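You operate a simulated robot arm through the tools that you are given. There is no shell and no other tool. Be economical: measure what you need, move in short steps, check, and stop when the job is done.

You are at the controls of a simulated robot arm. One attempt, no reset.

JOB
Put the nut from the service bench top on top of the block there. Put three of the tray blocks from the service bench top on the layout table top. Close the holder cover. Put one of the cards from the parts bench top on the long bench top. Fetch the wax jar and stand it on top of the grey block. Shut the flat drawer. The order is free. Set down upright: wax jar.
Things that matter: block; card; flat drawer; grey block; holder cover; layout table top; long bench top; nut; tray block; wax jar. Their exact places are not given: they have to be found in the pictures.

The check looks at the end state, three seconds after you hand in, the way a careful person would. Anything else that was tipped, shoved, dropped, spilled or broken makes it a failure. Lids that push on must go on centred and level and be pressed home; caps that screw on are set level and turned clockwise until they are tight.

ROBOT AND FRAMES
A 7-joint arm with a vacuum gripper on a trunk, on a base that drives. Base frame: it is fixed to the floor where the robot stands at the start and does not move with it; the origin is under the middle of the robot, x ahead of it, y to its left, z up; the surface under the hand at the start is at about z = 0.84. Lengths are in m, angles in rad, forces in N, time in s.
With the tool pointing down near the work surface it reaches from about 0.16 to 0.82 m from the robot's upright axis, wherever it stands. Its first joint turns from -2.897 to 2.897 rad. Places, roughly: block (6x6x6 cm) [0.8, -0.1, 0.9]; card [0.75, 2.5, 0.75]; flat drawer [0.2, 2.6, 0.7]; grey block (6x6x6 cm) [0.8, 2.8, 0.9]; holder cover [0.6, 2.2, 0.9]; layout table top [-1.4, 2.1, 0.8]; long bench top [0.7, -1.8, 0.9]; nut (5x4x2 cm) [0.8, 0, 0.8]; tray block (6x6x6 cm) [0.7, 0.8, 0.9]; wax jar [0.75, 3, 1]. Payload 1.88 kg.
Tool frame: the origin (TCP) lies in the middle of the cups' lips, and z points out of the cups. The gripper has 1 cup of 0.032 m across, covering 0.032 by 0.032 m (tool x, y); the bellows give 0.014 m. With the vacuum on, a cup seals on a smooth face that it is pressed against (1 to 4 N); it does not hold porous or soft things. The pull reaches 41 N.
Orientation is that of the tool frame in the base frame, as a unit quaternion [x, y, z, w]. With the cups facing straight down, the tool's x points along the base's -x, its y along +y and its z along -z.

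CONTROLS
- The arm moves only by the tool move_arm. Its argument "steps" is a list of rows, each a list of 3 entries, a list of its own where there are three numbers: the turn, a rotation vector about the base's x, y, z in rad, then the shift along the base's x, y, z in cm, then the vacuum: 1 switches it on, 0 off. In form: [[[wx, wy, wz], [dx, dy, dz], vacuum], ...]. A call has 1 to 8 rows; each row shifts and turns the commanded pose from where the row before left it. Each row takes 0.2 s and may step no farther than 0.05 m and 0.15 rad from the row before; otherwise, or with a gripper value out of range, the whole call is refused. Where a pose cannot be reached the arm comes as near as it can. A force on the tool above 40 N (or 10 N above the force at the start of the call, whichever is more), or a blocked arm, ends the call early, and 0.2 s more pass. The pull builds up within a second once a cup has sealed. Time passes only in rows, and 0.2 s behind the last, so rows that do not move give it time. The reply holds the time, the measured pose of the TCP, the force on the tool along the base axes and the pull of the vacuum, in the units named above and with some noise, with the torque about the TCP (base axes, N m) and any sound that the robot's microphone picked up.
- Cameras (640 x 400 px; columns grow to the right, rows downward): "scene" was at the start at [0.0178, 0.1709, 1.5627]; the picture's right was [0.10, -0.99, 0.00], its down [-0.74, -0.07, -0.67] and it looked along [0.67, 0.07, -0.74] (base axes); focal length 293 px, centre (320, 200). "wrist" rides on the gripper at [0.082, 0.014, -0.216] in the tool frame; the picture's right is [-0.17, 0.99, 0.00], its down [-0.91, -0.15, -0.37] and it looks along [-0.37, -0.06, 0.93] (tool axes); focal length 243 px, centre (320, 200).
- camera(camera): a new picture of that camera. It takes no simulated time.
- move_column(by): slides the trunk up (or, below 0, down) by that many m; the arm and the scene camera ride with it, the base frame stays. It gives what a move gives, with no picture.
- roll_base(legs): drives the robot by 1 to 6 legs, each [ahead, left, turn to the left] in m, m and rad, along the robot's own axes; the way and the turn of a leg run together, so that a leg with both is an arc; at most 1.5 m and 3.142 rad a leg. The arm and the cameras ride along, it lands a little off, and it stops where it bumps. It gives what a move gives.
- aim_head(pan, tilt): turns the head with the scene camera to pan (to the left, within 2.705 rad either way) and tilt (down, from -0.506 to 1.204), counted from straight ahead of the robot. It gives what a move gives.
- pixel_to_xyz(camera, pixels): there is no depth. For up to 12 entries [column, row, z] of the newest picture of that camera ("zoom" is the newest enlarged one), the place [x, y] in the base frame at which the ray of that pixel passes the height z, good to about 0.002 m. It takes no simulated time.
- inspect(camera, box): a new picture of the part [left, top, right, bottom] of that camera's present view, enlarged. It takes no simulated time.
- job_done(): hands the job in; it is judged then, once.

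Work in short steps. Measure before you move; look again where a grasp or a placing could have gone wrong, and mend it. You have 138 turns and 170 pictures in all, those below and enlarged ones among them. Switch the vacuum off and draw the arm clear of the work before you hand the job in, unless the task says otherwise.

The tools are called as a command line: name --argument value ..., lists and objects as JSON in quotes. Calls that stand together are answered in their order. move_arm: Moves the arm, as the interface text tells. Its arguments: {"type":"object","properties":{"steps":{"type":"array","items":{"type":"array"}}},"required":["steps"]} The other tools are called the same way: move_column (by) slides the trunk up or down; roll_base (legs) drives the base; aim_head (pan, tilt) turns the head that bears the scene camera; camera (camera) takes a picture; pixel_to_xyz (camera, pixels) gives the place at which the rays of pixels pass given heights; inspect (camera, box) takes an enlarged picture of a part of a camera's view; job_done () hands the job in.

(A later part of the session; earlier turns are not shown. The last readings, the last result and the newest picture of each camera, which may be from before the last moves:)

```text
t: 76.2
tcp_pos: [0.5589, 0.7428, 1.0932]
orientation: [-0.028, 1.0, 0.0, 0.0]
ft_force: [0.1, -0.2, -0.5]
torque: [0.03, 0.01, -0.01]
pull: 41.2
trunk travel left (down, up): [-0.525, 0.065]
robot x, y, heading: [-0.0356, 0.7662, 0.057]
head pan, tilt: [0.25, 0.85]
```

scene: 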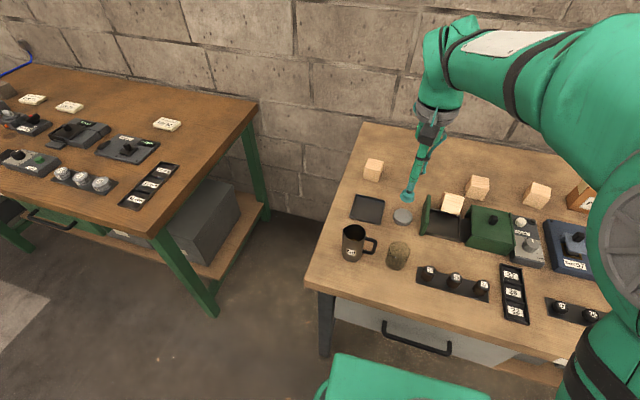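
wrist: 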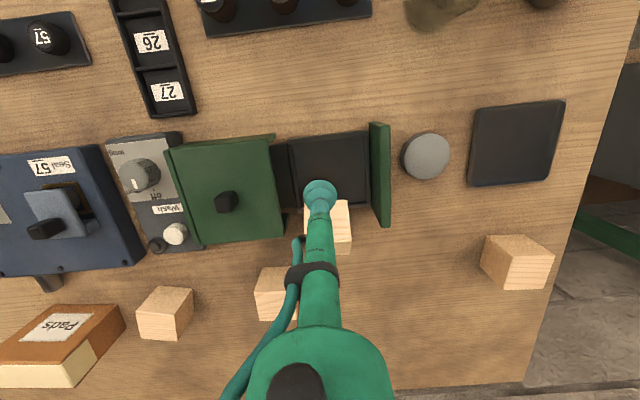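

Held. I retract further, then drive to the layout table.

move_arm --steps '[[[0, 0, 0], [-4, 0, 0], 1], [[0, 0, 0], [-4, 0, 0], 1], [[0, 0, 0], [-4, 0, 0], 1]]'

roll_base --legs '[[-0.4, 0, 0], [0, 0, 3.08], [0, -0.75, 0], [0, -0.7, 0], [0.15, 0, 0]]'

aim_head --pan 0.3 --tilt 0.8

camera --camera "wrist"

camera --camera "scene"

```text
t: 77.0
tcp_pos: [0.4371, 0.7436, 1.0944]
orientation: [-0.028, 1.0, 0.0, 0.0]
ft_force: [0.2, 1.1, 0.0]
torque: [-0.01, 0.05, -0.02]
pull: 40.7
trunk travel left (down, up): [-0.525, 0.065]
robot x, y, heading: [-0.0348, 0.7677, 0.056]
head pan, tilt: [0.25, 0.85]
```

```text
t: 94.7
tcp_pos: [-0.9878, 2.2695, 1.0949]
orientation: [1.0, -0.019, 0.0, 0.0]
ft_force: [-0.7, 0.0, -0.8]
torque: [0.02, 0.0, 0.01]
pull: 41.3
trunk travel left (down, up): [-0.525, 0.065]
robot x, y, heading: [-0.5207, 2.2004, 3.106]
head pan, tilt: [0.25, 0.85]
```

```text
t: 95.3
tcp_pos: [-0.9883, 2.2705, 1.0937]
orientation: [1.0, -0.019, 0.0, 0.0]
ft_force: [0.2, 0.3, -1.1]
torque: [0.01, 0.04, -0.01]
pull: 40.7
trunk travel left (down, up): [-0.525, 0.065]
robot x, y, heading: [-0.521, 2.1975, 3.104]
head pan, tilt: [0.3, 0.799]
```

```text
136 pictures are left
```

wrist: 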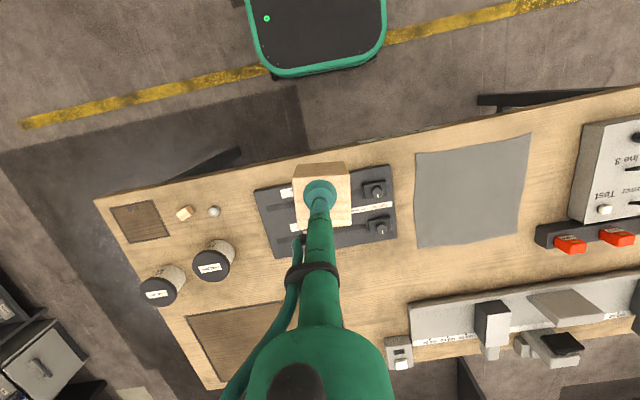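

```text
135 pictures are left
```

scene: 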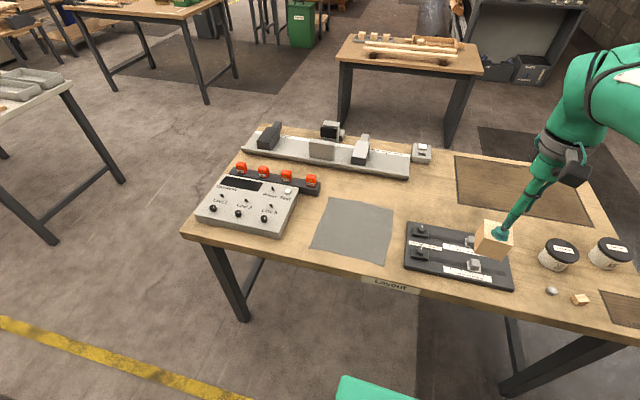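

The free wood lies around scene (425,195), bounded by cloth, plate, mat and rail. I measure the bounds.

pixel_to_xyz --camera "scene" --pixels '[[395, 206, 0.8], [410, 222, 0.81], [512, 248, 0.81], [455, 158, 0.8], [460, 208, 0.8], [590, 224, 0.8], [410, 178, 0.82], [431, 162, 0.82], [328, 197, 0.8], [420, 195, 0.8], [445, 215, 0.8], [480, 222, 0.8]]'

inspect --camera "scene" --box '[310, 130, 526, 265]'

```text
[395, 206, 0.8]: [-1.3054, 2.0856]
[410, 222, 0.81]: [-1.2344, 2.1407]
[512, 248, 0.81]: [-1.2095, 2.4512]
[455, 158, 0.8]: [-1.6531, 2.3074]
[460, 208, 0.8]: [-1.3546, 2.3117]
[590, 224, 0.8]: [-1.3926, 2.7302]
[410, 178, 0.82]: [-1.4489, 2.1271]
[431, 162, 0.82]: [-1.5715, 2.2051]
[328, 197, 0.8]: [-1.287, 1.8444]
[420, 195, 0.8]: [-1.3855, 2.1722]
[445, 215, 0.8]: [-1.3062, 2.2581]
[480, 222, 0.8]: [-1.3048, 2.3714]
```

```text
2.96 times, centred on (418, 198) of scene
```

zoom: 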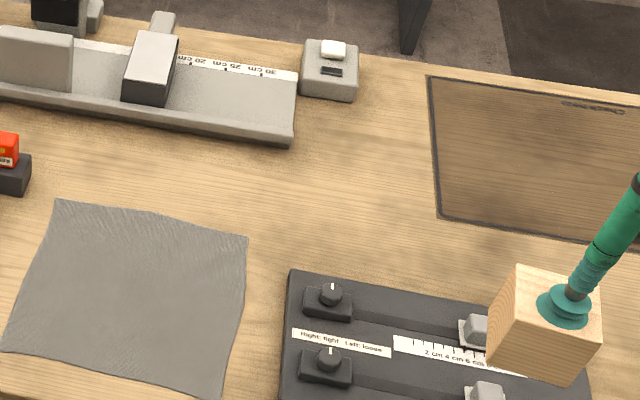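

I roll 6 cm closer and carry the block to about (−1.345,2.26), descending to 0.90.

roll_base --legs '[[0.06, 0, 0]]'

move_arm --steps '[[[0, 0, 0], [-4.9, 0, 0], 1], [[0, 0, 0], [-4.9, 0, 0], 1], [[0, 0, 0], [-4.9, 0, 0], 1], [[0, 0, 0], [-4.9, 0, 0], 1], [[0, 0, 0], [-4.9, 0, 0], 1], [[0, 0, 0], [-4.9, 0, 0], 1], [[0, 0, 0], [0, 0, -4.9], 1], [[0, 0, 0], [0, 0, -4.9], 1]]'

camera --camera "wrist"

inspect --camera "scene" --box '[310, 130, 526, 265]'

```text
t: 96.3
tcp_pos: [-1.0472, 2.2711, 1.0943]
orientation: [1.0, -0.019, 0.001, 0.0]
ft_force: [0.2, 0.0, -0.2]
torque: [0.02, -0.01, -0.01]
pull: 40.7
trunk travel left (down, up): [-0.525, 0.065]
robot x, y, heading: [-0.5789, 2.2001, 3.102]
head pan, tilt: [0.3, 0.799]
```

```text
t: 98.1
tcp_pos: [-1.3415, 2.2719, 0.9946]
orientation: [1.0, -0.019, 0.002, -0.001]
ft_force: [-0.7, -1.7, -1.3]
torque: [0.0, -0.04, -0.03]
pull: 40.4
trunk travel left (down, up): [-0.525, 0.065]
robot x, y, heading: [-0.582, 2.2033, 3.104]
head pan, tilt: [0.3, 0.799]
```

```text
133 pictures are left
```

wrist: 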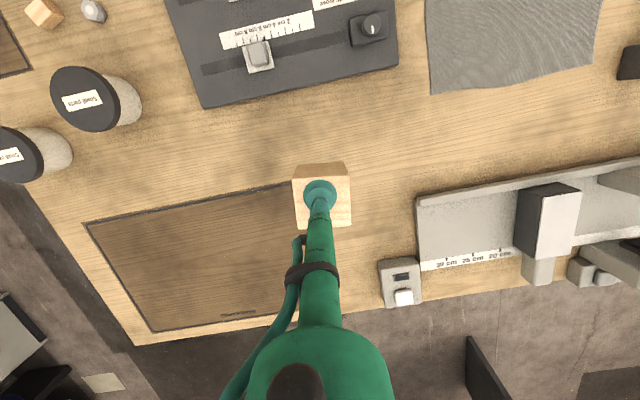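

```text
2.96 times, centred on (418, 198) of scene
```

zoom: 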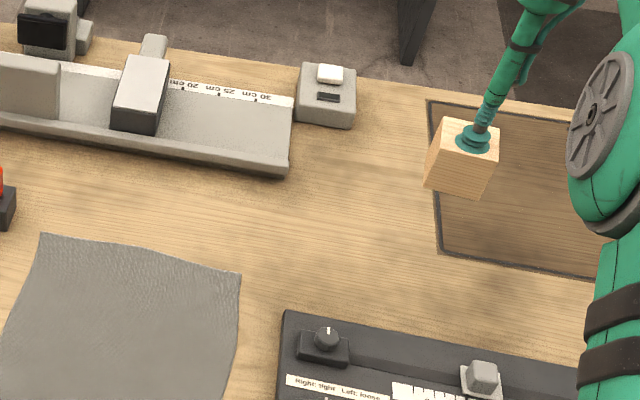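

Checking the mat's corner position against where the block will land.

pixel_to_xyz --camera "wrist" --pixels '[[288, 186, 0.8], [88, 223, 0.8], [206, 108, 0.81], [398, 68, 0.82], [417, 198, 0.82], [431, 93, 0.8], [380, 262, 0.83], [302, 300, 0.8]]'

```text
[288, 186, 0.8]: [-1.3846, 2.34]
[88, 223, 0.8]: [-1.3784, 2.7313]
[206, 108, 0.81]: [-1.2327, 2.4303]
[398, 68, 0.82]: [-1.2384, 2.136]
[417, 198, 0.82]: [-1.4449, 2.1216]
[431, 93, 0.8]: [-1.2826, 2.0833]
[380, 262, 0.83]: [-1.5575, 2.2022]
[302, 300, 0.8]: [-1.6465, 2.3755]
```

I shift 1.7 cm in −y and descend towards contact, expected near z 0.855.

move_arm --steps '[[[0, 0, 0], [0, -1.7, -3], 1], [[0, 0, 0], [0, 0, -4], 1], [[0, 0, 0], [0, 0, -4], 1], [[0, 0, 0], [0, 0, -1.5], 1], [[0, 0, 0], [0, 0, -0.8], 1], [[0, 0, 0], [0, 0, 0], 1]]'

```text
t: 99.5
tcp_pos: [-1.3416, 2.2551, 0.8632]
orientation: [1.0, -0.019, 0.0, 0.0]
ft_force: [-0.4, 0.0, -0.8]
torque: [-0.01, -0.01, -0.01]
pull: 40.9
trunk travel left (down, up): [-0.525, 0.065]
robot x, y, heading: [-0.5821, 2.2036, 3.101]
head pan, tilt: [0.3, 0.799]
```

No contact yet; I step down a few millimetres at a time.

move_arm --steps '[[[0, 0, 0], [0, 0, -0.4], 1], [[0, 0, 0], [0, 0, -0.4], 1], [[0, 0, 0], [0, 0, 0], 1]]'

```text
t: 100.3
tcp_pos: [-1.3409, 2.2553, 0.8559]
orientation: [1.0, -0.02, -0.001, 0.0]
ft_force: [0.9, 0.3, 0.6]
torque: [0.01, 0.03, -0.01]
pull: 40.5
trunk travel left (down, up): [-0.525, 0.065]
robot x, y, heading: [-0.5816, 2.202, 3.102]
head pan, tilt: [0.3, 0.799]
```

move_arm --steps '[[[0, 0, 0], [0, 0, -0.3], 1], [[0, 0, 0], [0, 0, 0], 1]]'

```text
t: 100.9
tcp_pos: [-1.3428, 2.2554, 0.854]
orientation: [1.0, -0.019, 0.0, 0.0]
ft_force: [4.5, 0.9, 12.0]
torque: [-0.02, 0.03, -0.08]
pull: 40.7
trunk travel left (down, up): [-0.525, 0.065]
robot x, y, heading: [-0.5807, 2.2041, 3.102]
head pan, tilt: [0.3, 0.799]
```

Contact (12 N). I release and lift.

move_arm --steps '[[[0, 0, 0], [0, 0, 0.2], 0], [[0, 0, 0], [0, 0, 0], 0], [[0, 0, 0], [0, 0, 0], 0], [[0, 0, 0], [0, 0, 0], 0], [[0, 0, 0], [0, 0, 1], 0], [[0, 0, 0], [0, 0, 4.5], 0], [[0, 0, 0], [0, 0, 4.5], 0], [[0, 0, 0], [0, 0, 4.5], 0]]'

camera --camera "wrist"

```text
t: 102.7
tcp_pos: [-1.341, 2.2544, 0.9981]
orientation: [1.0, -0.019, 0.001, 0.0]
ft_force: [0.1, -0.2, 0.2]
torque: [0.04, 0.0, 0.03]
pull: 0.1
trunk travel left (down, up): [-0.525, 0.065]
robot x, y, heading: [-0.5833, 2.2015, 3.1]
head pan, tilt: [0.3, 0.799]
```

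```text
131 pictures are left
```

wrist: 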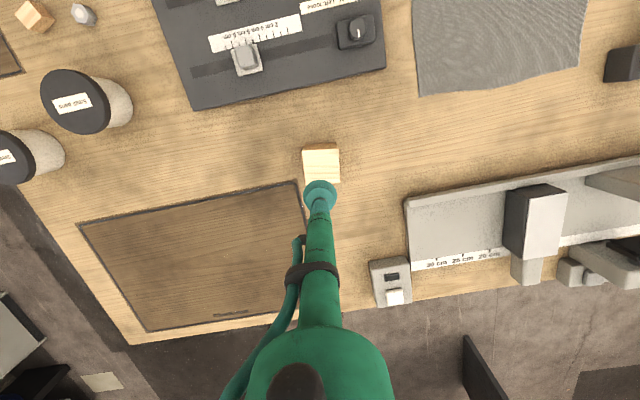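

Block 1 stands on the wood. I retract and drive back for the next.

move_arm --steps '[[[0, 0, 0], [4.5, 0, 2], 0], [[0, 0, 0], [4.5, 0, 2], 0], [[0, 0, 0], [4.5, 0, 2], 0], [[0, 0, 0], [4.5, 0, 2], 0], [[0, 0, 0], [4.5, 0, 2], 0], [[0, 0, 0], [4.5, 0, 0], 0], [[0, 0, 0], [4, 0, 0], 0]]'

roll_base --legs '[[-0.15, 0, 0], [0, 0.7, 0], [0, 0.68, 0], [0, 0, -3.1], [0.45, 0, 0]]'

camera --camera "wrist"

```text
t: 104.3
tcp_pos: [-1.0293, 2.2568, 1.0962]
orientation: [1.0, -0.019, 0.001, 0.0]
ft_force: [0.1, -0.5, -0.7]
torque: [0.0, -0.04, 0.02]
pull: 0.0
trunk travel left (down, up): [-0.525, 0.065]
robot x, y, heading: [-0.5835, 2.2055, 3.102]
head pan, tilt: [0.3, 0.799]
```

```text
t: 122.2
tcp_pos: [0.3969, 0.6818, 1.0963]
orientation: [0.053, 0.999, 0.0, -0.001]
ft_force: [0.2, 0.3, 0.1]
torque: [-0.02, -0.01, 0.01]
pull: 0.0
trunk travel left (down, up): [-0.525, 0.065]
robot x, y, heading: [-0.0504, 0.7623, -0.105]
head pan, tilt: [0.3, 0.799]
```

```text
130 pictures are left
```

wrist: 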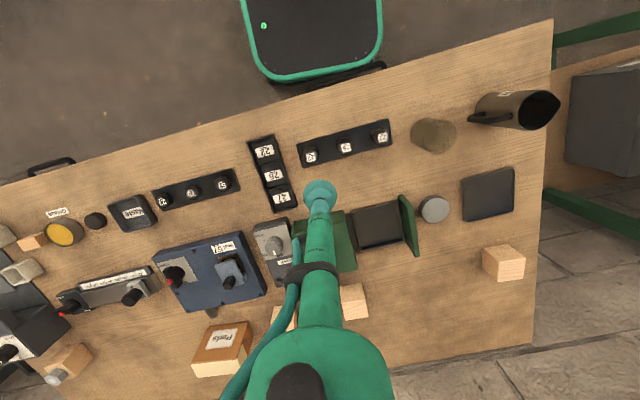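

I correct heading and position a little so both remaining blocks are in reach, then measure block 4.

roll_base --legs '[[0.05, 0.05, 0.1]]'

inspect --camera "wrist" --box '[440, 190, 600, 290]'

```text
t: 123.2
tcp_pos: [0.4537, 0.7713, 1.0956]
orientation: [0.004, 1.0, 0.0, -0.001]
ft_force: [-0.1, -0.9, 0.5]
torque: [-0.01, -0.01, -0.01]
pull: 0.1
trunk travel left (down, up): [-0.525, 0.065]
robot x, y, heading: [0.0045, 0.8076, -0.008]
head pan, tilt: [0.3, 0.799]
```

```text
4.00 times, centred on (520, 240) of wrist
```

zoom: 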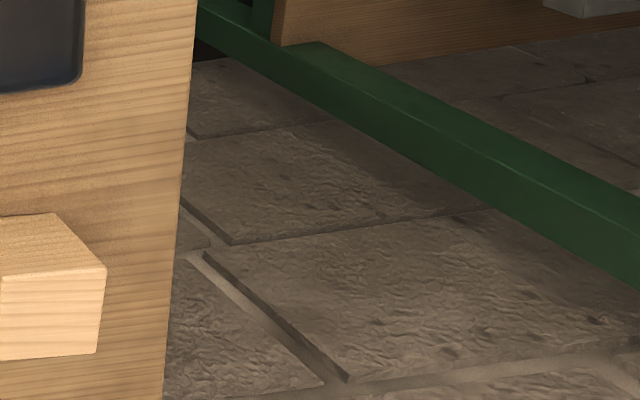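

inspect --camera "wrist" --box '[400, 220, 496, 280]'

```text
6.67 times, centred on (448, 250) of wrist
```

zoom: 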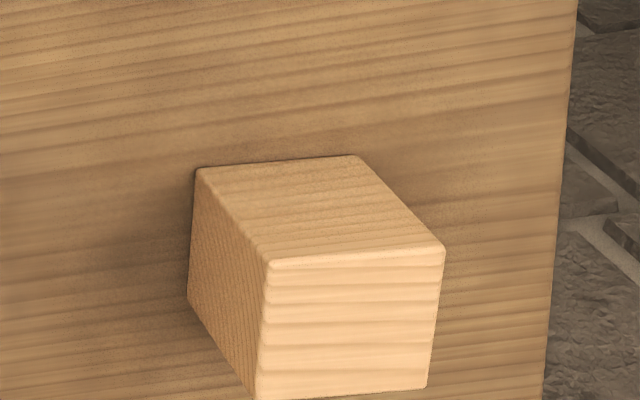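

The top face corners are visible, so I measure them.

pixel_to_xyz --camera "zoom" --pixels '[[265, 262, 0.895], [443, 248, 0.895], [425, 388, 0.895], [258, 397, 0.895], [197, 168, 0.84], [352, 156, 0.84]]'

```text
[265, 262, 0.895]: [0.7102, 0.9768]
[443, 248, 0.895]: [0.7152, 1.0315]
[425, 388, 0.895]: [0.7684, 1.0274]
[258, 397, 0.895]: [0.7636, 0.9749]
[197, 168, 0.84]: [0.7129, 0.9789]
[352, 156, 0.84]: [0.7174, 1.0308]
```

Block 4's centre is (0.739,1.003). I move above it.

move_arm --steps '[[[0, 0, 0], [3.57, 2.9, 0], 0], [[0, 0, 0], [3.57, 2.9, 0], 0], [[0, 0, 0], [3.57, 2.9, 0], 0], [[0, 0, 0], [3.57, 2.9, 0], 0], [[0, 0, 0], [3.57, 2.9, 0], 0], [[0, 0, 0], [3.57, 2.9, 0], 0], [[0, 0, 0], [3.57, 2.9, 0], 0], [[0, 0, 0], [3.57, 2.85, 0], 0]]'

```text
t: 125.0
tcp_pos: [0.7397, 1.001, 1.09]
orientation: [0.003, 1.0, -0.001, -0.006]
ft_force: [1.2, 0.7, -4.6]
torque: [-0.1, 0.27, -0.01]
pull: 0.1
trunk travel left (down, up): [-0.525, 0.065]
robot x, y, heading: [0.0061, 0.8097, -0.004]
head pan, tilt: [0.3, 0.799]
```

Position is good. I descend with the vacuum on.

move_arm --steps '[[[0, 0, 0], [0, 0, -5], 1], [[0, 0, 0], [0, 0, -5], 1], [[0, 0, 0], [0, 0, -5], 1], [[0, 0, 0], [0, 0, -3.5], 1], [[0, 0, 0], [0, 0, -1], 1], [[0, 0, 0], [0, 0, -0.5], 1], [[0, 0, 0], [0, 0, 0], 1], [[0, 0, 0], [0, 0, 0], 1]]'

```text
t: 126.8
tcp_pos: [0.7399, 1.0016, 0.8962]
orientation: [0.003, 1.0, 0.0, 0.0]
ft_force: [-0.2, 0.4, 1.6]
torque: [-0.02, 0.0, 0.01]
pull: 40.9
trunk travel left (down, up): [-0.525, 0.065]
robot x, y, heading: [0.0063, 0.8081, -0.006]
head pan, tilt: [0.3, 0.799]
```

Sealed. I lift, then retract in a diagonal of small rows.

move_arm --steps '[[[0, 0, 0], [0, 0, 2], 1], [[0, 0, 0], [0, 0, 4.5], 1], [[0, 0, 0], [0, 0, 4.5], 1], [[0, 0, 0], [0, 0, 4.5], 1], [[0, 0, 0], [-3, -2, 3], 1], [[0, 0, 0], [-3.6, -2.6, 1], 1], [[0, 0, 0], [-3.6, -2.6, 0], 1], [[0, 0, 0], [-3.6, -2.6, 0], 1]]'

```text
t: 128.6
tcp_pos: [0.6022, 0.9034, 1.0904]
orientation: [0.003, 1.0, -0.001, -0.001]
ft_force: [-0.6, -0.2, -0.9]
torque: [0.0, 0.01, 0.03]
pull: 41.0
trunk travel left (down, up): [-0.525, 0.065]
robot x, y, heading: [0.004, 0.8125, -0.007]
head pan, tilt: [0.3, 0.799]
```

Held. I tuck in and drive to the layout table.

move_arm --steps '[[[0, 0, 0], [-3.8, -2.4, 0], 1], [[0, 0, 0], [-3.8, -2.4, 0], 1], [[0, 0, 0], [-3.8, -2.4, 0], 1], [[0, 0, 0], [-3.8, -2.4, 0], 1]]'

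roll_base --legs '[[-0.44, 0, 0], [0, 0, 3.13], [0, -0.7, 0], [0, -0.68, 0], [0.1, 0, 0]]'

camera --camera "wrist"

```text
t: 129.6
tcp_pos: [0.4484, 0.8073, 1.0931]
orientation: [0.003, 1.0, 0.0, -0.001]
ft_force: [-0.1, 0.0, 0.0]
torque: [-0.01, 0.04, -0.01]
pull: 40.6
trunk travel left (down, up): [-0.525, 0.065]
robot x, y, heading: [0.0059, 0.8109, -0.008]
head pan, tilt: [0.3, 0.799]
```

```text
t: 147.1
tcp_pos: [-0.9591, 2.1941, 1.0934]
orientation: [1.0, -0.008, 0.002, 0.0]
ft_force: [0.1, -0.3, -0.8]
torque: [-0.03, 0.01, -0.01]
pull: 40.3
trunk travel left (down, up): [-0.525, 0.065]
robot x, y, heading: [-0.5116, 2.1868, 3.124]
head pan, tilt: [0.3, 0.799]
```

```text
127 pictures are left
```

wrist: 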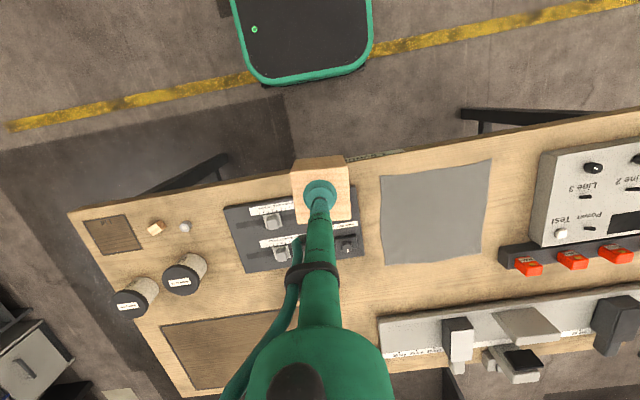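

I roll 8 cm closer and carry the block to about (−1.345,2.17).

roll_base --legs '[[0.08, 0, 0]]'

move_arm --steps '[[[0, 0, 0], [-4.9, -0.4, 0], 1], [[0, 0, 0], [-4.9, -0.4, 0], 1], [[0, 0, 0], [-4.9, -0.4, 0], 1], [[0, 0, 0], [-4.9, -0.4, 0], 1], [[0, 0, 0], [-4.9, -0.4, 0], 1], [[0, 0, 0], [-4.9, -0.4, 0], 1], [[0, 0, 0], [0, 0, -4.9], 1], [[0, 0, 0], [0, 0, -4.9], 1]]'

camera --camera "wrist"

```text
t: 148.2
tcp_pos: [-1.0358, 2.1953, 1.093]
orientation: [1.0, -0.009, 0.001, 0.0]
ft_force: [-0.2, 0.5, -0.9]
torque: [0.02, -0.03, 0.01]
pull: 40.8
trunk travel left (down, up): [-0.525, 0.065]
robot x, y, heading: [-0.5889, 2.1884, 3.122]
head pan, tilt: [0.3, 0.799]
```

```text
t: 150.0
tcp_pos: [-1.3302, 2.1688, 0.9946]
orientation: [1.0, -0.009, 0.001, 0.0]
ft_force: [-1.2, -0.3, -0.8]
torque: [0.0, -0.05, 0.02]
pull: 40.7
trunk travel left (down, up): [-0.525, 0.065]
robot x, y, heading: [-0.5923, 2.1852, 3.119]
head pan, tilt: [0.3, 0.799]
```

```text
126 pictures are left
```

wrist: 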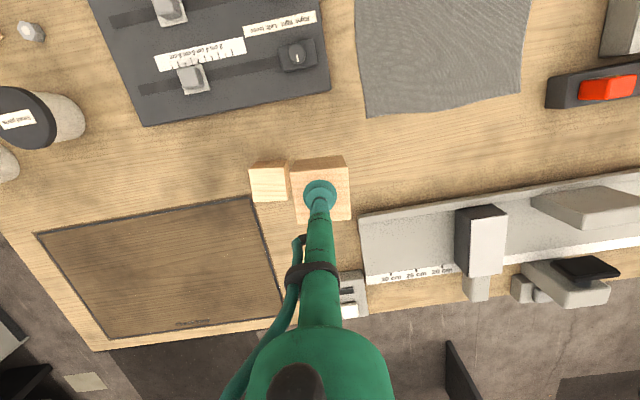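

The gap to block 1 is about 3 cm. I descend.

move_arm --steps '[[[0, 0, 0], [0, 0, -4.5], 1], [[0, 0, 0], [0, 0, -4.5], 1], [[0, 0, 0], [0, 0, -3.5], 1], [[0, 0, 0], [0, 0, -1], 1], [[0, 0, 0], [0, 0, -0.5], 1], [[0, 0, 0], [0, 0, 0], 1]]'

```text
t: 151.4
tcp_pos: [-1.3301, 2.1703, 0.856]
orientation: [1.0, -0.008, 0.001, -0.001]
ft_force: [0.2, 0.3, 1.4]
torque: [-0.01, 0.02, 0.01]
pull: 40.4
trunk travel left (down, up): [-0.525, 0.065]
robot x, y, heading: [-0.5924, 2.1893, 3.118]
head pan, tilt: [0.3, 0.799]
```

Contact starting (+1.4 N). I press 1 mm, release and lift.

move_arm --steps '[[[0, 0, 0], [0, 0, -0.1], 1], [[0, 0, 0], [0, 0, 0], 0], [[0, 0, 0], [0, 0, 0], 0], [[0, 0, 0], [0, 0, 0], 0], [[0, 0, 0], [0, 0, 1], 0], [[0, 0, 0], [0, 0, 4.5], 0], [[0, 0, 0], [0, 0, 4.5], 0], [[0, 0, 0], [0, 0, 4.5], 0]]'

camera --camera "wrist"

```text
t: 153.2
tcp_pos: [-1.3296, 2.1706, 0.999]
orientation: [1.0, -0.008, 0.001, 0.0]
ft_force: [-0.1, -0.1, -0.1]
torque: [0.03, -0.01, 0.03]
pull: 0.2
trunk travel left (down, up): [-0.525, 0.065]
robot x, y, heading: [-0.5886, 2.1918, 3.121]
head pan, tilt: [0.3, 0.799]
```

```text
125 pictures are left
```

wrist: 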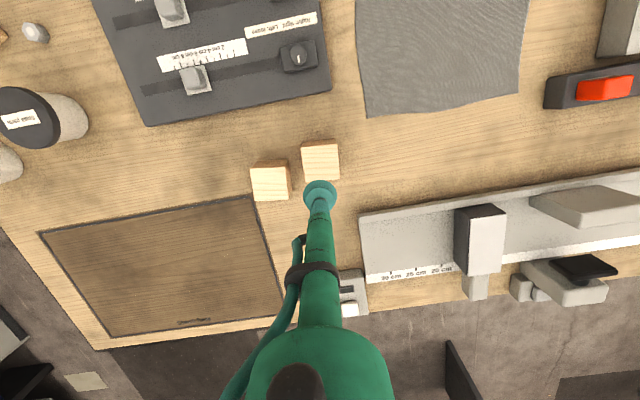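

Two are placed. I retract and drive back for the third.

move_arm --steps '[[[0, 0, 0], [4.5, 0, 2], 0], [[0, 0, 0], [4.5, 0, 2], 0], [[0, 0, 0], [4.5, 0, 2], 0], [[0, 0, 0], [4.5, 0, 2], 0], [[0, 0, 0], [4.5, 0, 2], 0], [[0, 0, 0], [4.5, 0, 0], 0], [[0, 0, 0], [4, 0, 0], 0]]'

roll_base --legs '[[-0.15, 0, 0], [0, 0.74, 0], [0, 0.74, 0], [0, 0, -3.1], [0.45, 0, 0]]'

camera --camera "wrist"

```text
t: 154.8
tcp_pos: [-1.0203, 2.1709, 1.0986]
orientation: [1.0, -0.008, 0.001, 0.001]
ft_force: [0.7, -0.3, -0.6]
torque: [-0.03, -0.01, -0.01]
pull: 0.0
trunk travel left (down, up): [-0.525, 0.065]
robot x, y, heading: [-0.5894, 2.1895, 3.12]
head pan, tilt: [0.3, 0.799]
```

```text
t: 172.9
tcp_pos: [0.4356, 0.8017, 1.0987]
orientation: [-0.037, 0.999, -0.001, -0.001]
ft_force: [-0.4, 0.3, 0.0]
torque: [0.04, -0.01, 0.02]
pull: 0.1
trunk travel left (down, up): [-0.525, 0.065]
robot x, y, heading: [0.007, 0.743, 0.074]
head pan, tilt: [0.3, 0.799]
```

```text
124 pictures are left
```

wrist: 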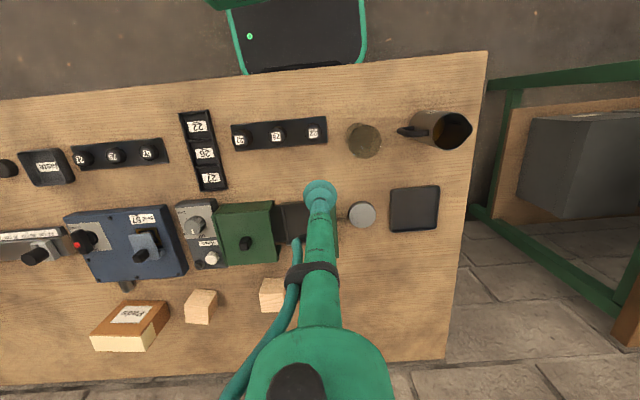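

B2 is at wrist (272,294). I zoom to measure it.

inspect --camera "wrist" --box '[240, 265, 320, 315]'

```text
8.00 times, centred on (280, 290) of wrist
```

zoom: 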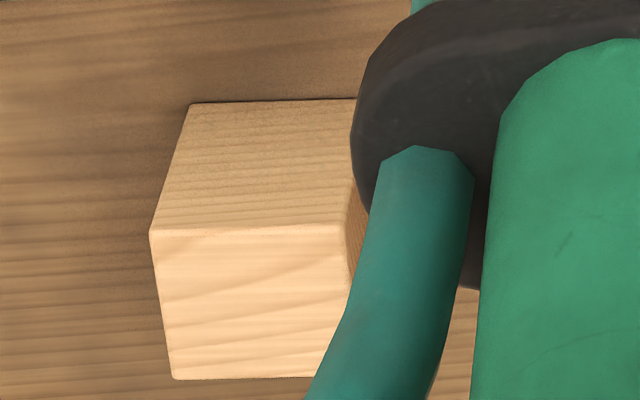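

pixel_to_xyz --camera "zoom" --pixels '[[151, 230, 0.895], [345, 224, 0.895], [174, 379, 0.895], [190, 103, 0.84], [360, 98, 0.84]]'

```text
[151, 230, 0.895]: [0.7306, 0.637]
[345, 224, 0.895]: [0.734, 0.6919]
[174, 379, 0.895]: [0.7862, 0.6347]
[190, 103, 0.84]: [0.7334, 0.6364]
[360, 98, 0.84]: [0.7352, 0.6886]
```

Centre (0.760,0.663). I move above it.

move_arm --steps '[[[0, 0, 0], [4.05, -1.73, 0], 0], [[0, 0, 0], [4.05, -1.73, 0], 0], [[0, 0, 0], [4.05, -1.73, 0], 0], [[0, 0, 0], [4.05, -1.73, 0], 0], [[0, 0, 0], [4.05, -1.73, 0], 0], [[0, 0, 0], [4.05, -1.73, 0], 0], [[0, 0, 0], [4.05, -1.73, -2], 0], [[0, 0, 0], [4.05, -1.73, -2], 0]]'

```text
t: 174.7
tcp_pos: [0.7603, 0.6607, 1.0556]
orientation: [-0.037, 0.999, 0.0, -0.002]
ft_force: [-0.2, -0.9, -0.7]
torque: [0.03, 0.11, -0.01]
pull: 0.0
trunk travel left (down, up): [-0.525, 0.065]
robot x, y, heading: [0.0072, 0.7464, 0.073]
head pan, tilt: [0.3, 0.799]
```

On target. I descend with the vacuum on.

move_arm --steps '[[[0, 0, 0], [0, 0.2, -4.9], 1], [[0, 0, 0], [0, 0, -5], 1], [[0, 0, 0], [0, 0, -4.5], 1], [[0, 0, 0], [0, 0, -1], 1], [[0, 0, 0], [0, 0, -0.7], 1], [[0, 0, 0], [0, 0, 0], 1], [[0, 0, 0], [0, 0, 0], 1]]'

```text
t: 176.3
tcp_pos: [0.7579, 0.6661, 0.898]
orientation: [-0.037, 0.999, 0.0, 0.0]
ft_force: [-1.3, 0.3, 0.0]
torque: [0.0, -0.01, -0.02]
pull: 40.6
trunk travel left (down, up): [-0.525, 0.065]
robot x, y, heading: [0.0083, 0.7481, 0.07]
head pan, tilt: [0.3, 0.799]
```

Sealed. I lift and retract.

move_arm --steps '[[[0, 0, 0], [0, 0, 2], 1], [[0, 0, 0], [0, 0, 4.5], 1], [[0, 0, 0], [0, 0, 4.5], 1], [[0, 0, 0], [0, 0, 4.5], 1], [[0, 0, 0], [-3, 0.8, 3], 1], [[0, 0, 0], [-4, 1, 1], 1], [[0, 0, 0], [-4, 1, 0], 1], [[0, 0, 0], [-4, 1, 0], 1]]'

```text
t: 178.1
tcp_pos: [0.6079, 0.704, 1.0914]
orientation: [-0.036, 0.999, 0.001, 0.0]
ft_force: [-0.3, 0.5, -1.5]
torque: [0.01, 0.02, -0.03]
pull: 40.7
trunk travel left (down, up): [-0.525, 0.065]
robot x, y, heading: [0.0061, 0.7466, 0.07]
head pan, tilt: [0.3, 0.799]
```

Held. I tuck and drive again.

move_arm --steps '[[[0, 0, 0], [-3.8, 1, 0], 1], [[0, 0, 0], [-3.8, 1, 0], 1], [[0, 0, 0], [-3.8, 1, 0], 1], [[0, 0, 0], [-3.8, 1, 0], 1]]'

roll_base --legs '[[-0.42, 0, 0], [0, 0, 3.06], [0, -0.7, 0], [0, -0.69, 0], [0.1, 0, 0]]'

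camera --camera "wrist"

```text
t: 179.1
tcp_pos: [0.4572, 0.7429, 1.0939]
orientation: [-0.037, 0.999, 0.0, -0.001]
ft_force: [0.5, -0.6, -1.6]
torque: [0.0, 0.0, 0.0]
pull: 40.4
trunk travel left (down, up): [-0.525, 0.065]
robot x, y, heading: [0.0099, 0.749, 0.074]
head pan, tilt: [0.3, 0.799]
```

```text
t: 196.4
tcp_pos: [-0.951, 2.1284, 1.0931]
orientation: [1.0, -0.001, 0.0, 0.0]
ft_force: [0.7, 0.0, -0.4]
torque: [0.01, 0.01, 0.0]
pull: 40.9
trunk travel left (down, up): [-0.525, 0.065]
robot x, y, heading: [-0.5077, 2.0904, 3.139]
head pan, tilt: [0.3, 0.799]
```

```text
122 pictures are left
```

wrist: 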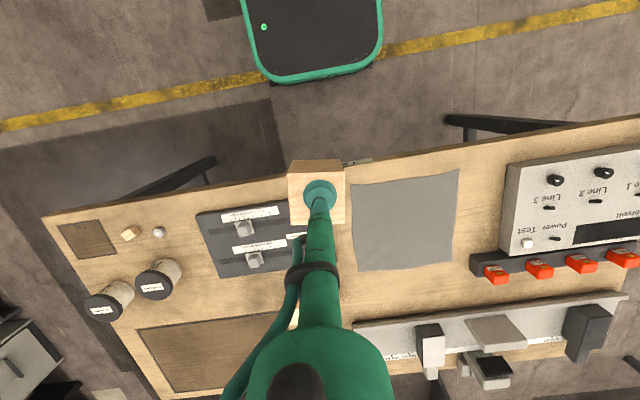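

I roll 9 cm closer and move towards (−1.365,2.085), stopping high to look.

roll_base --legs '[[0.09, 0, 0]]'

move_arm --steps '[[[0, 0, 0], [-4.6, -0.6, 0], 1], [[0, 0, 0], [-4.6, -0.6, 0], 1], [[0, 0, 0], [-4.6, -0.6, 0], 1], [[0, 0, 0], [-4.6, -0.6, 0], 1], [[0, 0, 0], [-4.6, -0.6, 0], 1], [[0, 0, 0], [-4.6, -0.6, 0], 1], [[0, 0, 0], [-4.6, -0.6, 0], 1], [[0, 0, 0], [0, 0, -5], 1]]'

camera --camera "wrist"

```text
t: 197.5
tcp_pos: [-1.0382, 2.1274, 1.0938]
orientation: [1.0, 0.0, 0.002, 0.0]
ft_force: [0.1, 0.6, -1.6]
torque: [-0.02, -0.02, 0.0]
pull: 41.0
trunk travel left (down, up): [-0.525, 0.065]
robot x, y, heading: [-0.5914, 2.0898, 3.14]
head pan, tilt: [0.3, 0.799]
```

```text
t: 199.3
tcp_pos: [-1.3593, 2.084, 1.0509]
orientation: [1.0, 0.0, -0.005, 0.0]
ft_force: [1.4, 0.4, 2.6]
torque: [-0.01, 0.26, 0.02]
pull: 40.7
trunk travel left (down, up): [-0.525, 0.065]
robot x, y, heading: [-0.5955, 2.0901, 3.142]
head pan, tilt: [0.3, 0.799]
```

```text
121 pictures are left
```

wrist: 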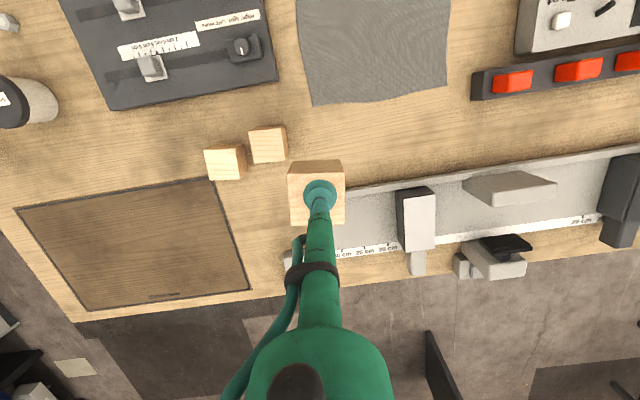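

I check the rail and cloth edges against the landing footprint (x −1.332…−1.386).

pixel_to_xyz --camera "wrist" --pixels '[[348, 188, 0.82], [348, 192, 0.8], [400, 181, 0.82], [312, 107, 0.8], [380, 100, 0.8], [288, 156, 0.8], [285, 128, 0.855]]'

```text
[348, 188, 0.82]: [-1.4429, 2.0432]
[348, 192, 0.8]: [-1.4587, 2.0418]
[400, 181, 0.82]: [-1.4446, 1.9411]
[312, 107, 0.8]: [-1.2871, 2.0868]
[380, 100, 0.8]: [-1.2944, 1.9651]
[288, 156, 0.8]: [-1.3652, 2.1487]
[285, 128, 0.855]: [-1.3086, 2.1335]
```

It's clear on all sides. I descend.

move_arm --steps '[[[0, 0, 0], [0, -0.2, -4.8], 1], [[0, 0, 0], [0, 0, -4.8], 1], [[0, 0, 0], [0, 0, -4.8], 1], [[0, 0, 0], [0, 0, -3], 1], [[0, 0, 0], [0, 0, -0.8], 1], [[0, 0, 0], [0, 0, 0], 1]]'

```text
t: 200.7
tcp_pos: [-1.3628, 2.0829, 0.8603]
orientation: [1.0, -0.001, 0.002, 0.001]
ft_force: [0.9, -0.8, -0.9]
torque: [0.02, 0.02, 0.0]
pull: 40.7
trunk travel left (down, up): [-0.525, 0.065]
robot x, y, heading: [-0.5932, 2.089, 3.14]
head pan, tilt: [0.3, 0.799]
```

move_arm --steps '[[[0, 0, 0], [0, 0, -0.3], 1], [[0, 0, 0], [0, 0, -0.2], 1], [[0, 0, 0], [0, 0, 0], 1]]'

```text
t: 201.5
tcp_pos: [-1.3622, 2.0841, 0.8568]
orientation: [1.0, 0.001, 0.001, 0.0]
ft_force: [0.0, 0.0, 1.1]
torque: [0.01, 0.03, -0.01]
pull: 40.5
trunk travel left (down, up): [-0.525, 0.065]
robot x, y, heading: [-0.5939, 2.0872, 3.145]
head pan, tilt: [0.3, 0.799]
```

Light contact. I press 1 mm, release and lift, then look.

move_arm --steps '[[[0, 0, 0], [0, 0, -0.1], 1], [[0, 0, 0], [0, 0, 0], 0], [[0, 0, 0], [0, 0, 0], 0], [[0, 0, 0], [0, 0, 0], 0], [[0, 0, 0], [0, 0, 1], 0], [[0, 0, 0], [0, 0, 4.5], 0], [[0, 0, 0], [0, 0, 4.5], 0], [[0, 0, 0], [2, 0, 4], 0]]'

camera --camera "wrist"

camera --camera "scene"

```text
t: 203.3
tcp_pos: [-1.3408, 2.085, 0.9958]
orientation: [1.0, -0.001, 0.002, 0.0]
ft_force: [-0.5, 0.2, 0.0]
torque: [0.01, 0.0, 0.02]
pull: 0.1
trunk travel left (down, up): [-0.525, 0.065]
robot x, y, heading: [-0.5915, 2.0924, 3.14]
head pan, tilt: [0.3, 0.799]
```

```text
120 pictures are left
```

wrist: 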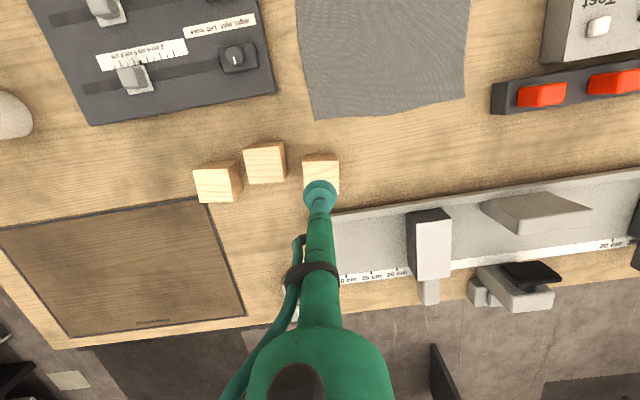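

```text
119 pictures are left
```

scene: 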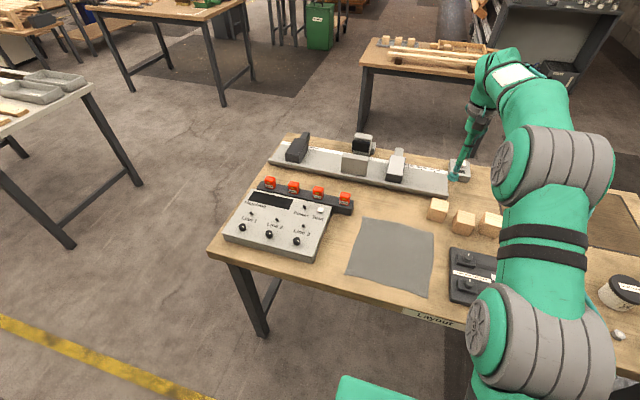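

All three tray blocks are on the layout table. I retract, back off, and turn to face the parts bench.

move_arm --steps '[[[0, 0, 0], [4.5, 0, 2], 0], [[0, 0, 0], [4.5, 0, 2], 0], [[0, 0, 0], [4.5, 0, 2], 0], [[0, 0, 0], [4.5, 0, 2], 0], [[0, 0, 0], [4.5, 0, 2], 0], [[0, 0, 0], [4.5, 0, 0], 0], [[0, 0, 0], [4, 0, 0], 0]]'

roll_base --legs '[[-0.17, 0, 0], [0, 0, -3.14]]'

aim_head --pan 0.5 --tilt 0.6

camera --camera "scene"

camera --camera "wrist"

```text
t: 204.9
tcp_pos: [-1.0307, 2.0845, 1.0962]
orientation: [1.0, 0.0, 0.001, -0.001]
ft_force: [0.9, 0.3, 0.1]
torque: [0.01, -0.02, 0.02]
pull: 0.0
trunk travel left (down, up): [-0.525, 0.065]
robot x, y, heading: [-0.5916, 2.0906, 3.141]
head pan, tilt: [0.3, 0.799]
```

```text
t: 213.7
tcp_pos: [0.0168, 2.0889, 1.0967]
orientation: [0.008, 1.0, -0.001, -0.001]
ft_force: [-0.4, 0.1, 0.2]
torque: [0.0, -0.01, -0.01]
pull: 0.0
trunk travel left (down, up): [-0.525, 0.065]
robot x, y, heading: [-0.4233, 2.0912, -0.015]
head pan, tilt: [0.3, 0.799]
```

```text
t: 214.4
tcp_pos: [0.017, 2.0888, 1.0957]
orientation: [0.008, 1.0, -0.001, -0.001]
ft_force: [-0.5, -0.4, 0.0]
torque: [0.01, -0.02, 0.02]
pull: 0.0
trunk travel left (down, up): [-0.525, 0.065]
robot x, y, heading: [-0.4213, 2.0898, -0.015]
head pan, tilt: [0.499, 0.6]
```

```text
118 pictures are left
```

scene: 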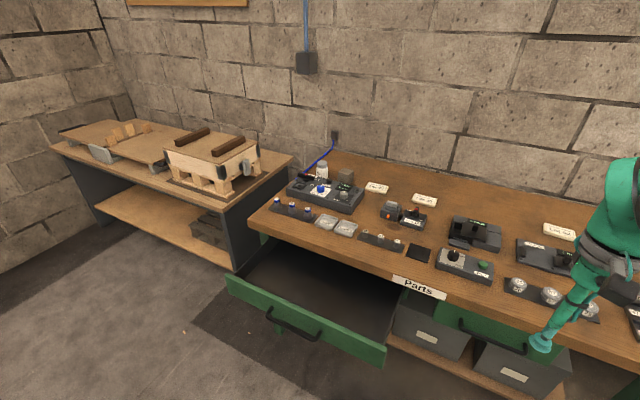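

```text
117 pictures are left
```

wrist: 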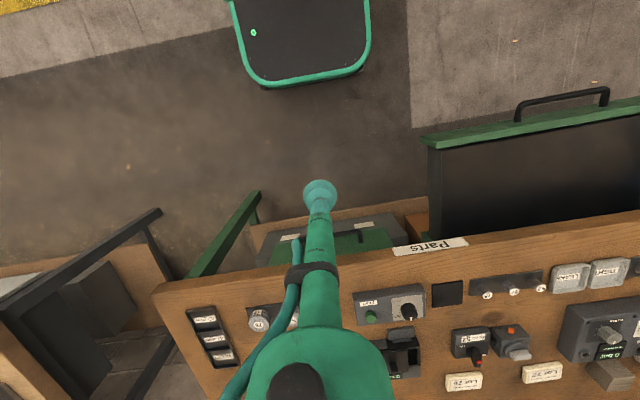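

I zoom in on the parts bench, left and right halves.

inspect --camera "scene" --box '[240, 125, 440, 250]'

inspect --camera "scene" --box '[420, 190, 640, 328]'

```text
3.20 times, centred on (340, 188) of scene
```

zoom: 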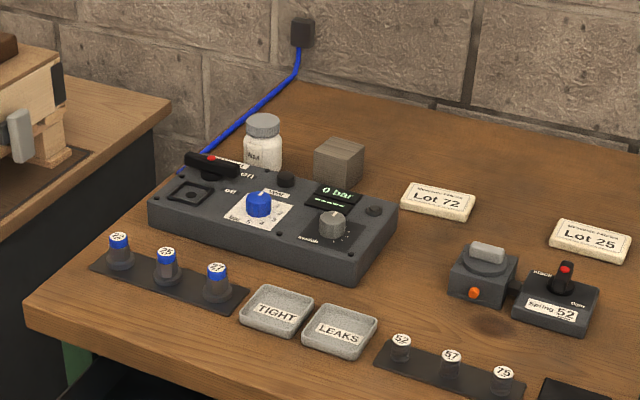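

```text
2.90 times, centred on (530, 259) of scene
```

zoom: 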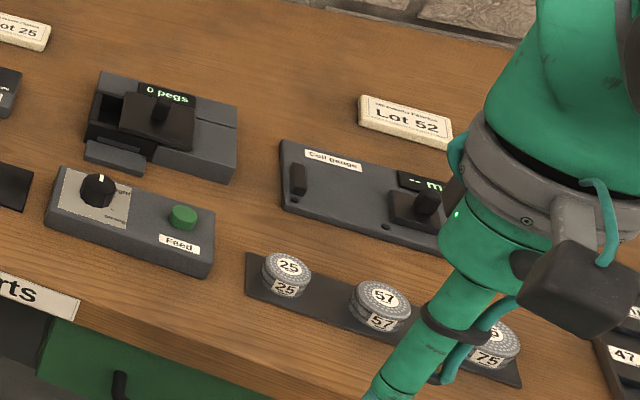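

Wax jar and grey block are behind the gauge device, the cards are the "Lot" plates, and the peg holder with a sliding cover is at scene (480,232). I shut the drawer first, so I measure its front.

pixel_to_xyz --camera "scene" --pixels '[[228, 278, 0.72], [386, 347, 0.72], [386, 360, 0.66], [270, 310, 0.66], [318, 335, 0.66], [262, 240, 0.72], [388, 335, 0.72]]'

pixel_to_xyz --camera "wrist" --pixels '[[428, 138, 0.72], [640, 100, 0.72], [518, 118, 0.68], [607, 98, 0.68], [155, 290, 0.84], [438, 245, 0.84]]'

inspect --camera "scene" --box '[210, 230, 410, 370]'

```text
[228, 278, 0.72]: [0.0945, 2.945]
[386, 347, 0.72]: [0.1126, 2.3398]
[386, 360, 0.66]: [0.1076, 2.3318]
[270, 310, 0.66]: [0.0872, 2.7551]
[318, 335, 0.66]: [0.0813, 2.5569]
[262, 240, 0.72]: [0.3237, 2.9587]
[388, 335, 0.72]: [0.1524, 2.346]
```

```text
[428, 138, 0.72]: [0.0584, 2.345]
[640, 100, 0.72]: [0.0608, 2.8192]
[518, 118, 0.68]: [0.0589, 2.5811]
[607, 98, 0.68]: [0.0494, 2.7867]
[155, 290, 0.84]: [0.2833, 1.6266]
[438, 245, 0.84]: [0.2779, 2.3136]
```

```text
2.86 times, centred on (310, 300) of scene
```

zoom: 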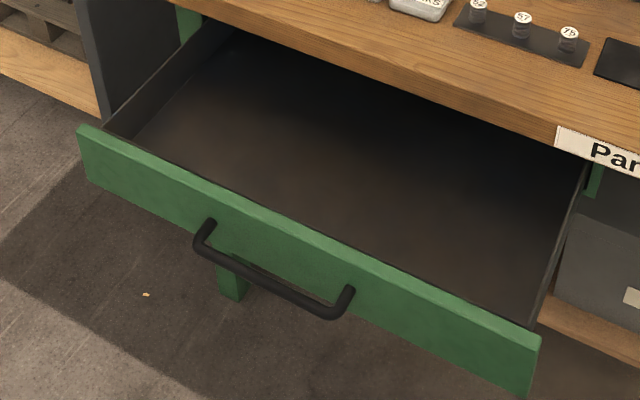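

I triangulate the bench height with a shared feature, the green Feed button, and the drawer handle.

pixel_to_xyz --camera "scene" --pixels '[[483.1, 264.2, 0.75], [483.1, 264.2, 0.9], [387, 347, 0.65], [387, 347, 0.85], [435, 252, 0.75], [435, 252, 0.85]]'

pixel_to_xyz --camera "wrist" --pixels '[[371, 316, 0.75], [371, 316, 0.9], [428, 140, 0.65], [428, 140, 0.85], [447, 294, 0.75], [447, 294, 0.85]]'

inspect --camera "wrist" --box '[340, 70, 640, 258]'

```text
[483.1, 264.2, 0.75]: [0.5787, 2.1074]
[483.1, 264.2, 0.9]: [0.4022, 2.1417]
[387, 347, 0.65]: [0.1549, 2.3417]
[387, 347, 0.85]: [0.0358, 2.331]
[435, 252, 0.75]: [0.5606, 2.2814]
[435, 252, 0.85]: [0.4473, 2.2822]
```

```text
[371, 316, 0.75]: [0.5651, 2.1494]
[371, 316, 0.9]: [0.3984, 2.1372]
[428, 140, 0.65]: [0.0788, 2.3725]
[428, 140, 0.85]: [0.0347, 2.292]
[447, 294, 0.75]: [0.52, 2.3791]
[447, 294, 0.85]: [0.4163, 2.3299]
```

```text
2.13 times, centred on (490, 164) of wrist
```

zoom: 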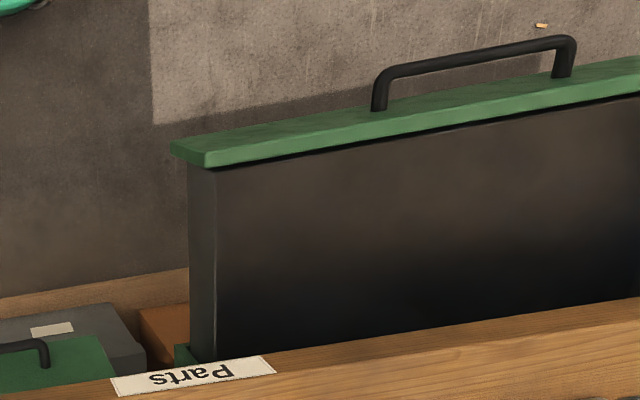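

The drawer front is at x≈0.09, top z≈0.74, y 2.34–2.94, with the handle at y 2.56–2.78. I roll left 0.39 m and tilt the tool forward so the cup leads when I push.

roll_base --legs '[[0, 0.38, 0.015]]'

move_arm --steps '[[[0, -0.15, 0], [-1, 0, -2], 0], [[0, -0.15, 0], [-1, 0, -3], 0], [[0, -0.15, 0], [0, 0, -4], 0], [[0, -0.15, 0], [0, 0, -4], 0], [[0, -0.15, 0], [0, 0, -4], 0], [[0, -0.15, 0], [0, 0, -4], 0]]'

aim_head --pan 0.1 --tilt 0.9

camera --camera "scene"

camera --camera "wrist"

```text
t: 216.8
tcp_pos: [0.0185, 2.4823, 1.0965]
orientation: [-0.004, 1.0, 0.0, -0.002]
ft_force: [-0.4, 0.3, -0.3]
torque: [0.0, -0.04, 0.02]
pull: 0.1
trunk travel left (down, up): [-0.525, 0.065]
robot x, y, heading: [-0.4208, 2.4762, 0.007]
head pan, tilt: [0.499, 0.6]
```

```text
t: 218.0
tcp_pos: [-0.0361, 2.4719, 0.8723]
orientation: [0.006, 0.973, -0.011, 0.229]
ft_force: [0.2, 0.0, -1.0]
torque: [-0.04, -0.02, 0.01]
pull: 0.0
trunk travel left (down, up): [-0.525, 0.065]
robot x, y, heading: [-0.4205, 2.4696, 0.01]
head pan, tilt: [0.499, 0.6]
stopped in row 5: the arm was blocked; the commanded pose is now the measured one
```

```text
t: 218.9
tcp_pos: [-0.0404, 2.4717, 0.8693]
orientation: [0.005, 0.974, -0.01, 0.224]
ft_force: [0.5, -0.1, -0.4]
torque: [-0.01, 0.0, -0.02]
pull: 0.0
trunk travel left (down, up): [-0.525, 0.065]
robot x, y, heading: [-0.4217, 2.4764, 0.007]
head pan, tilt: [0.099, 0.901]
```

```text
112 pictures are left
```

scene: 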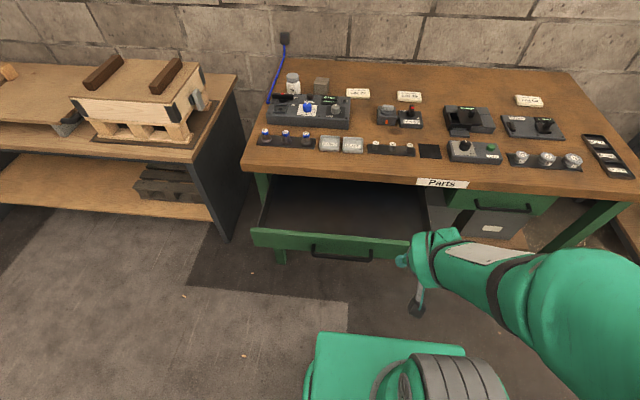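

```text
111 pictures are left
```

wrist: 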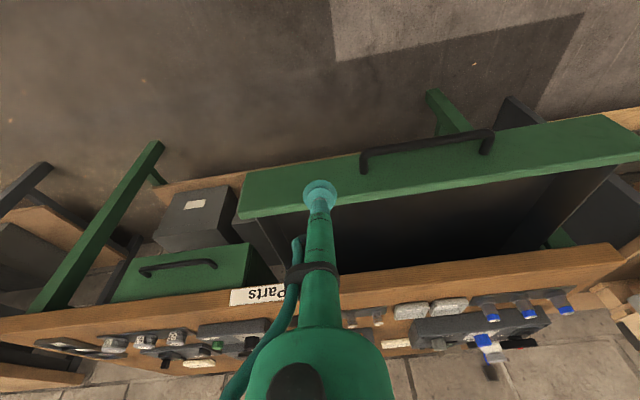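

The arm ran into a joint limit while folding. I lower with the trunk instead.

move_column --by -0.17

camera --camera "wrist"

camera --camera "scene"

```text
t: 220.8
tcp_pos: [-0.04, 2.4732, 0.6961]
orientation: [0.004, 0.975, -0.011, 0.223]
ft_force: [0.0, 0.8, -0.4]
torque: [0.01, 0.03, 0.01]
pull: 0.1
trunk travel left (down, up): [-0.355, 0.235]
robot x, y, heading: [-0.4219, 2.4729, 0.004]
head pan, tilt: [0.099, 0.901]
```

```text
110 pictures are left
```

wrist: 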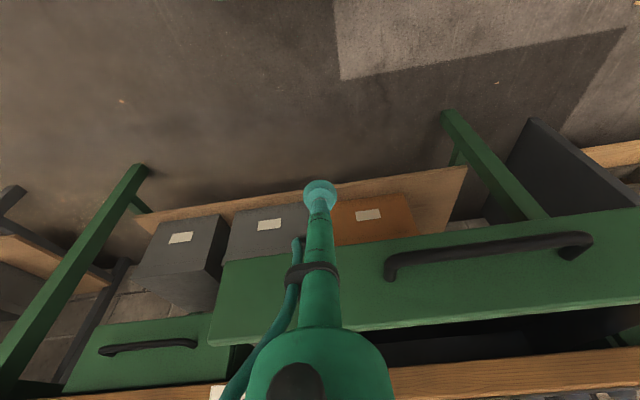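

```text
109 pictures are left
```

scene: 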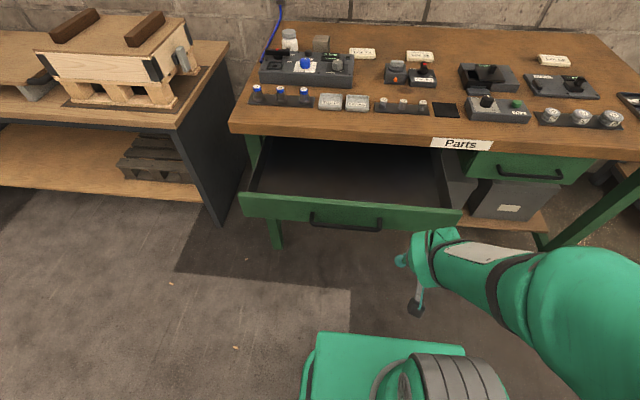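

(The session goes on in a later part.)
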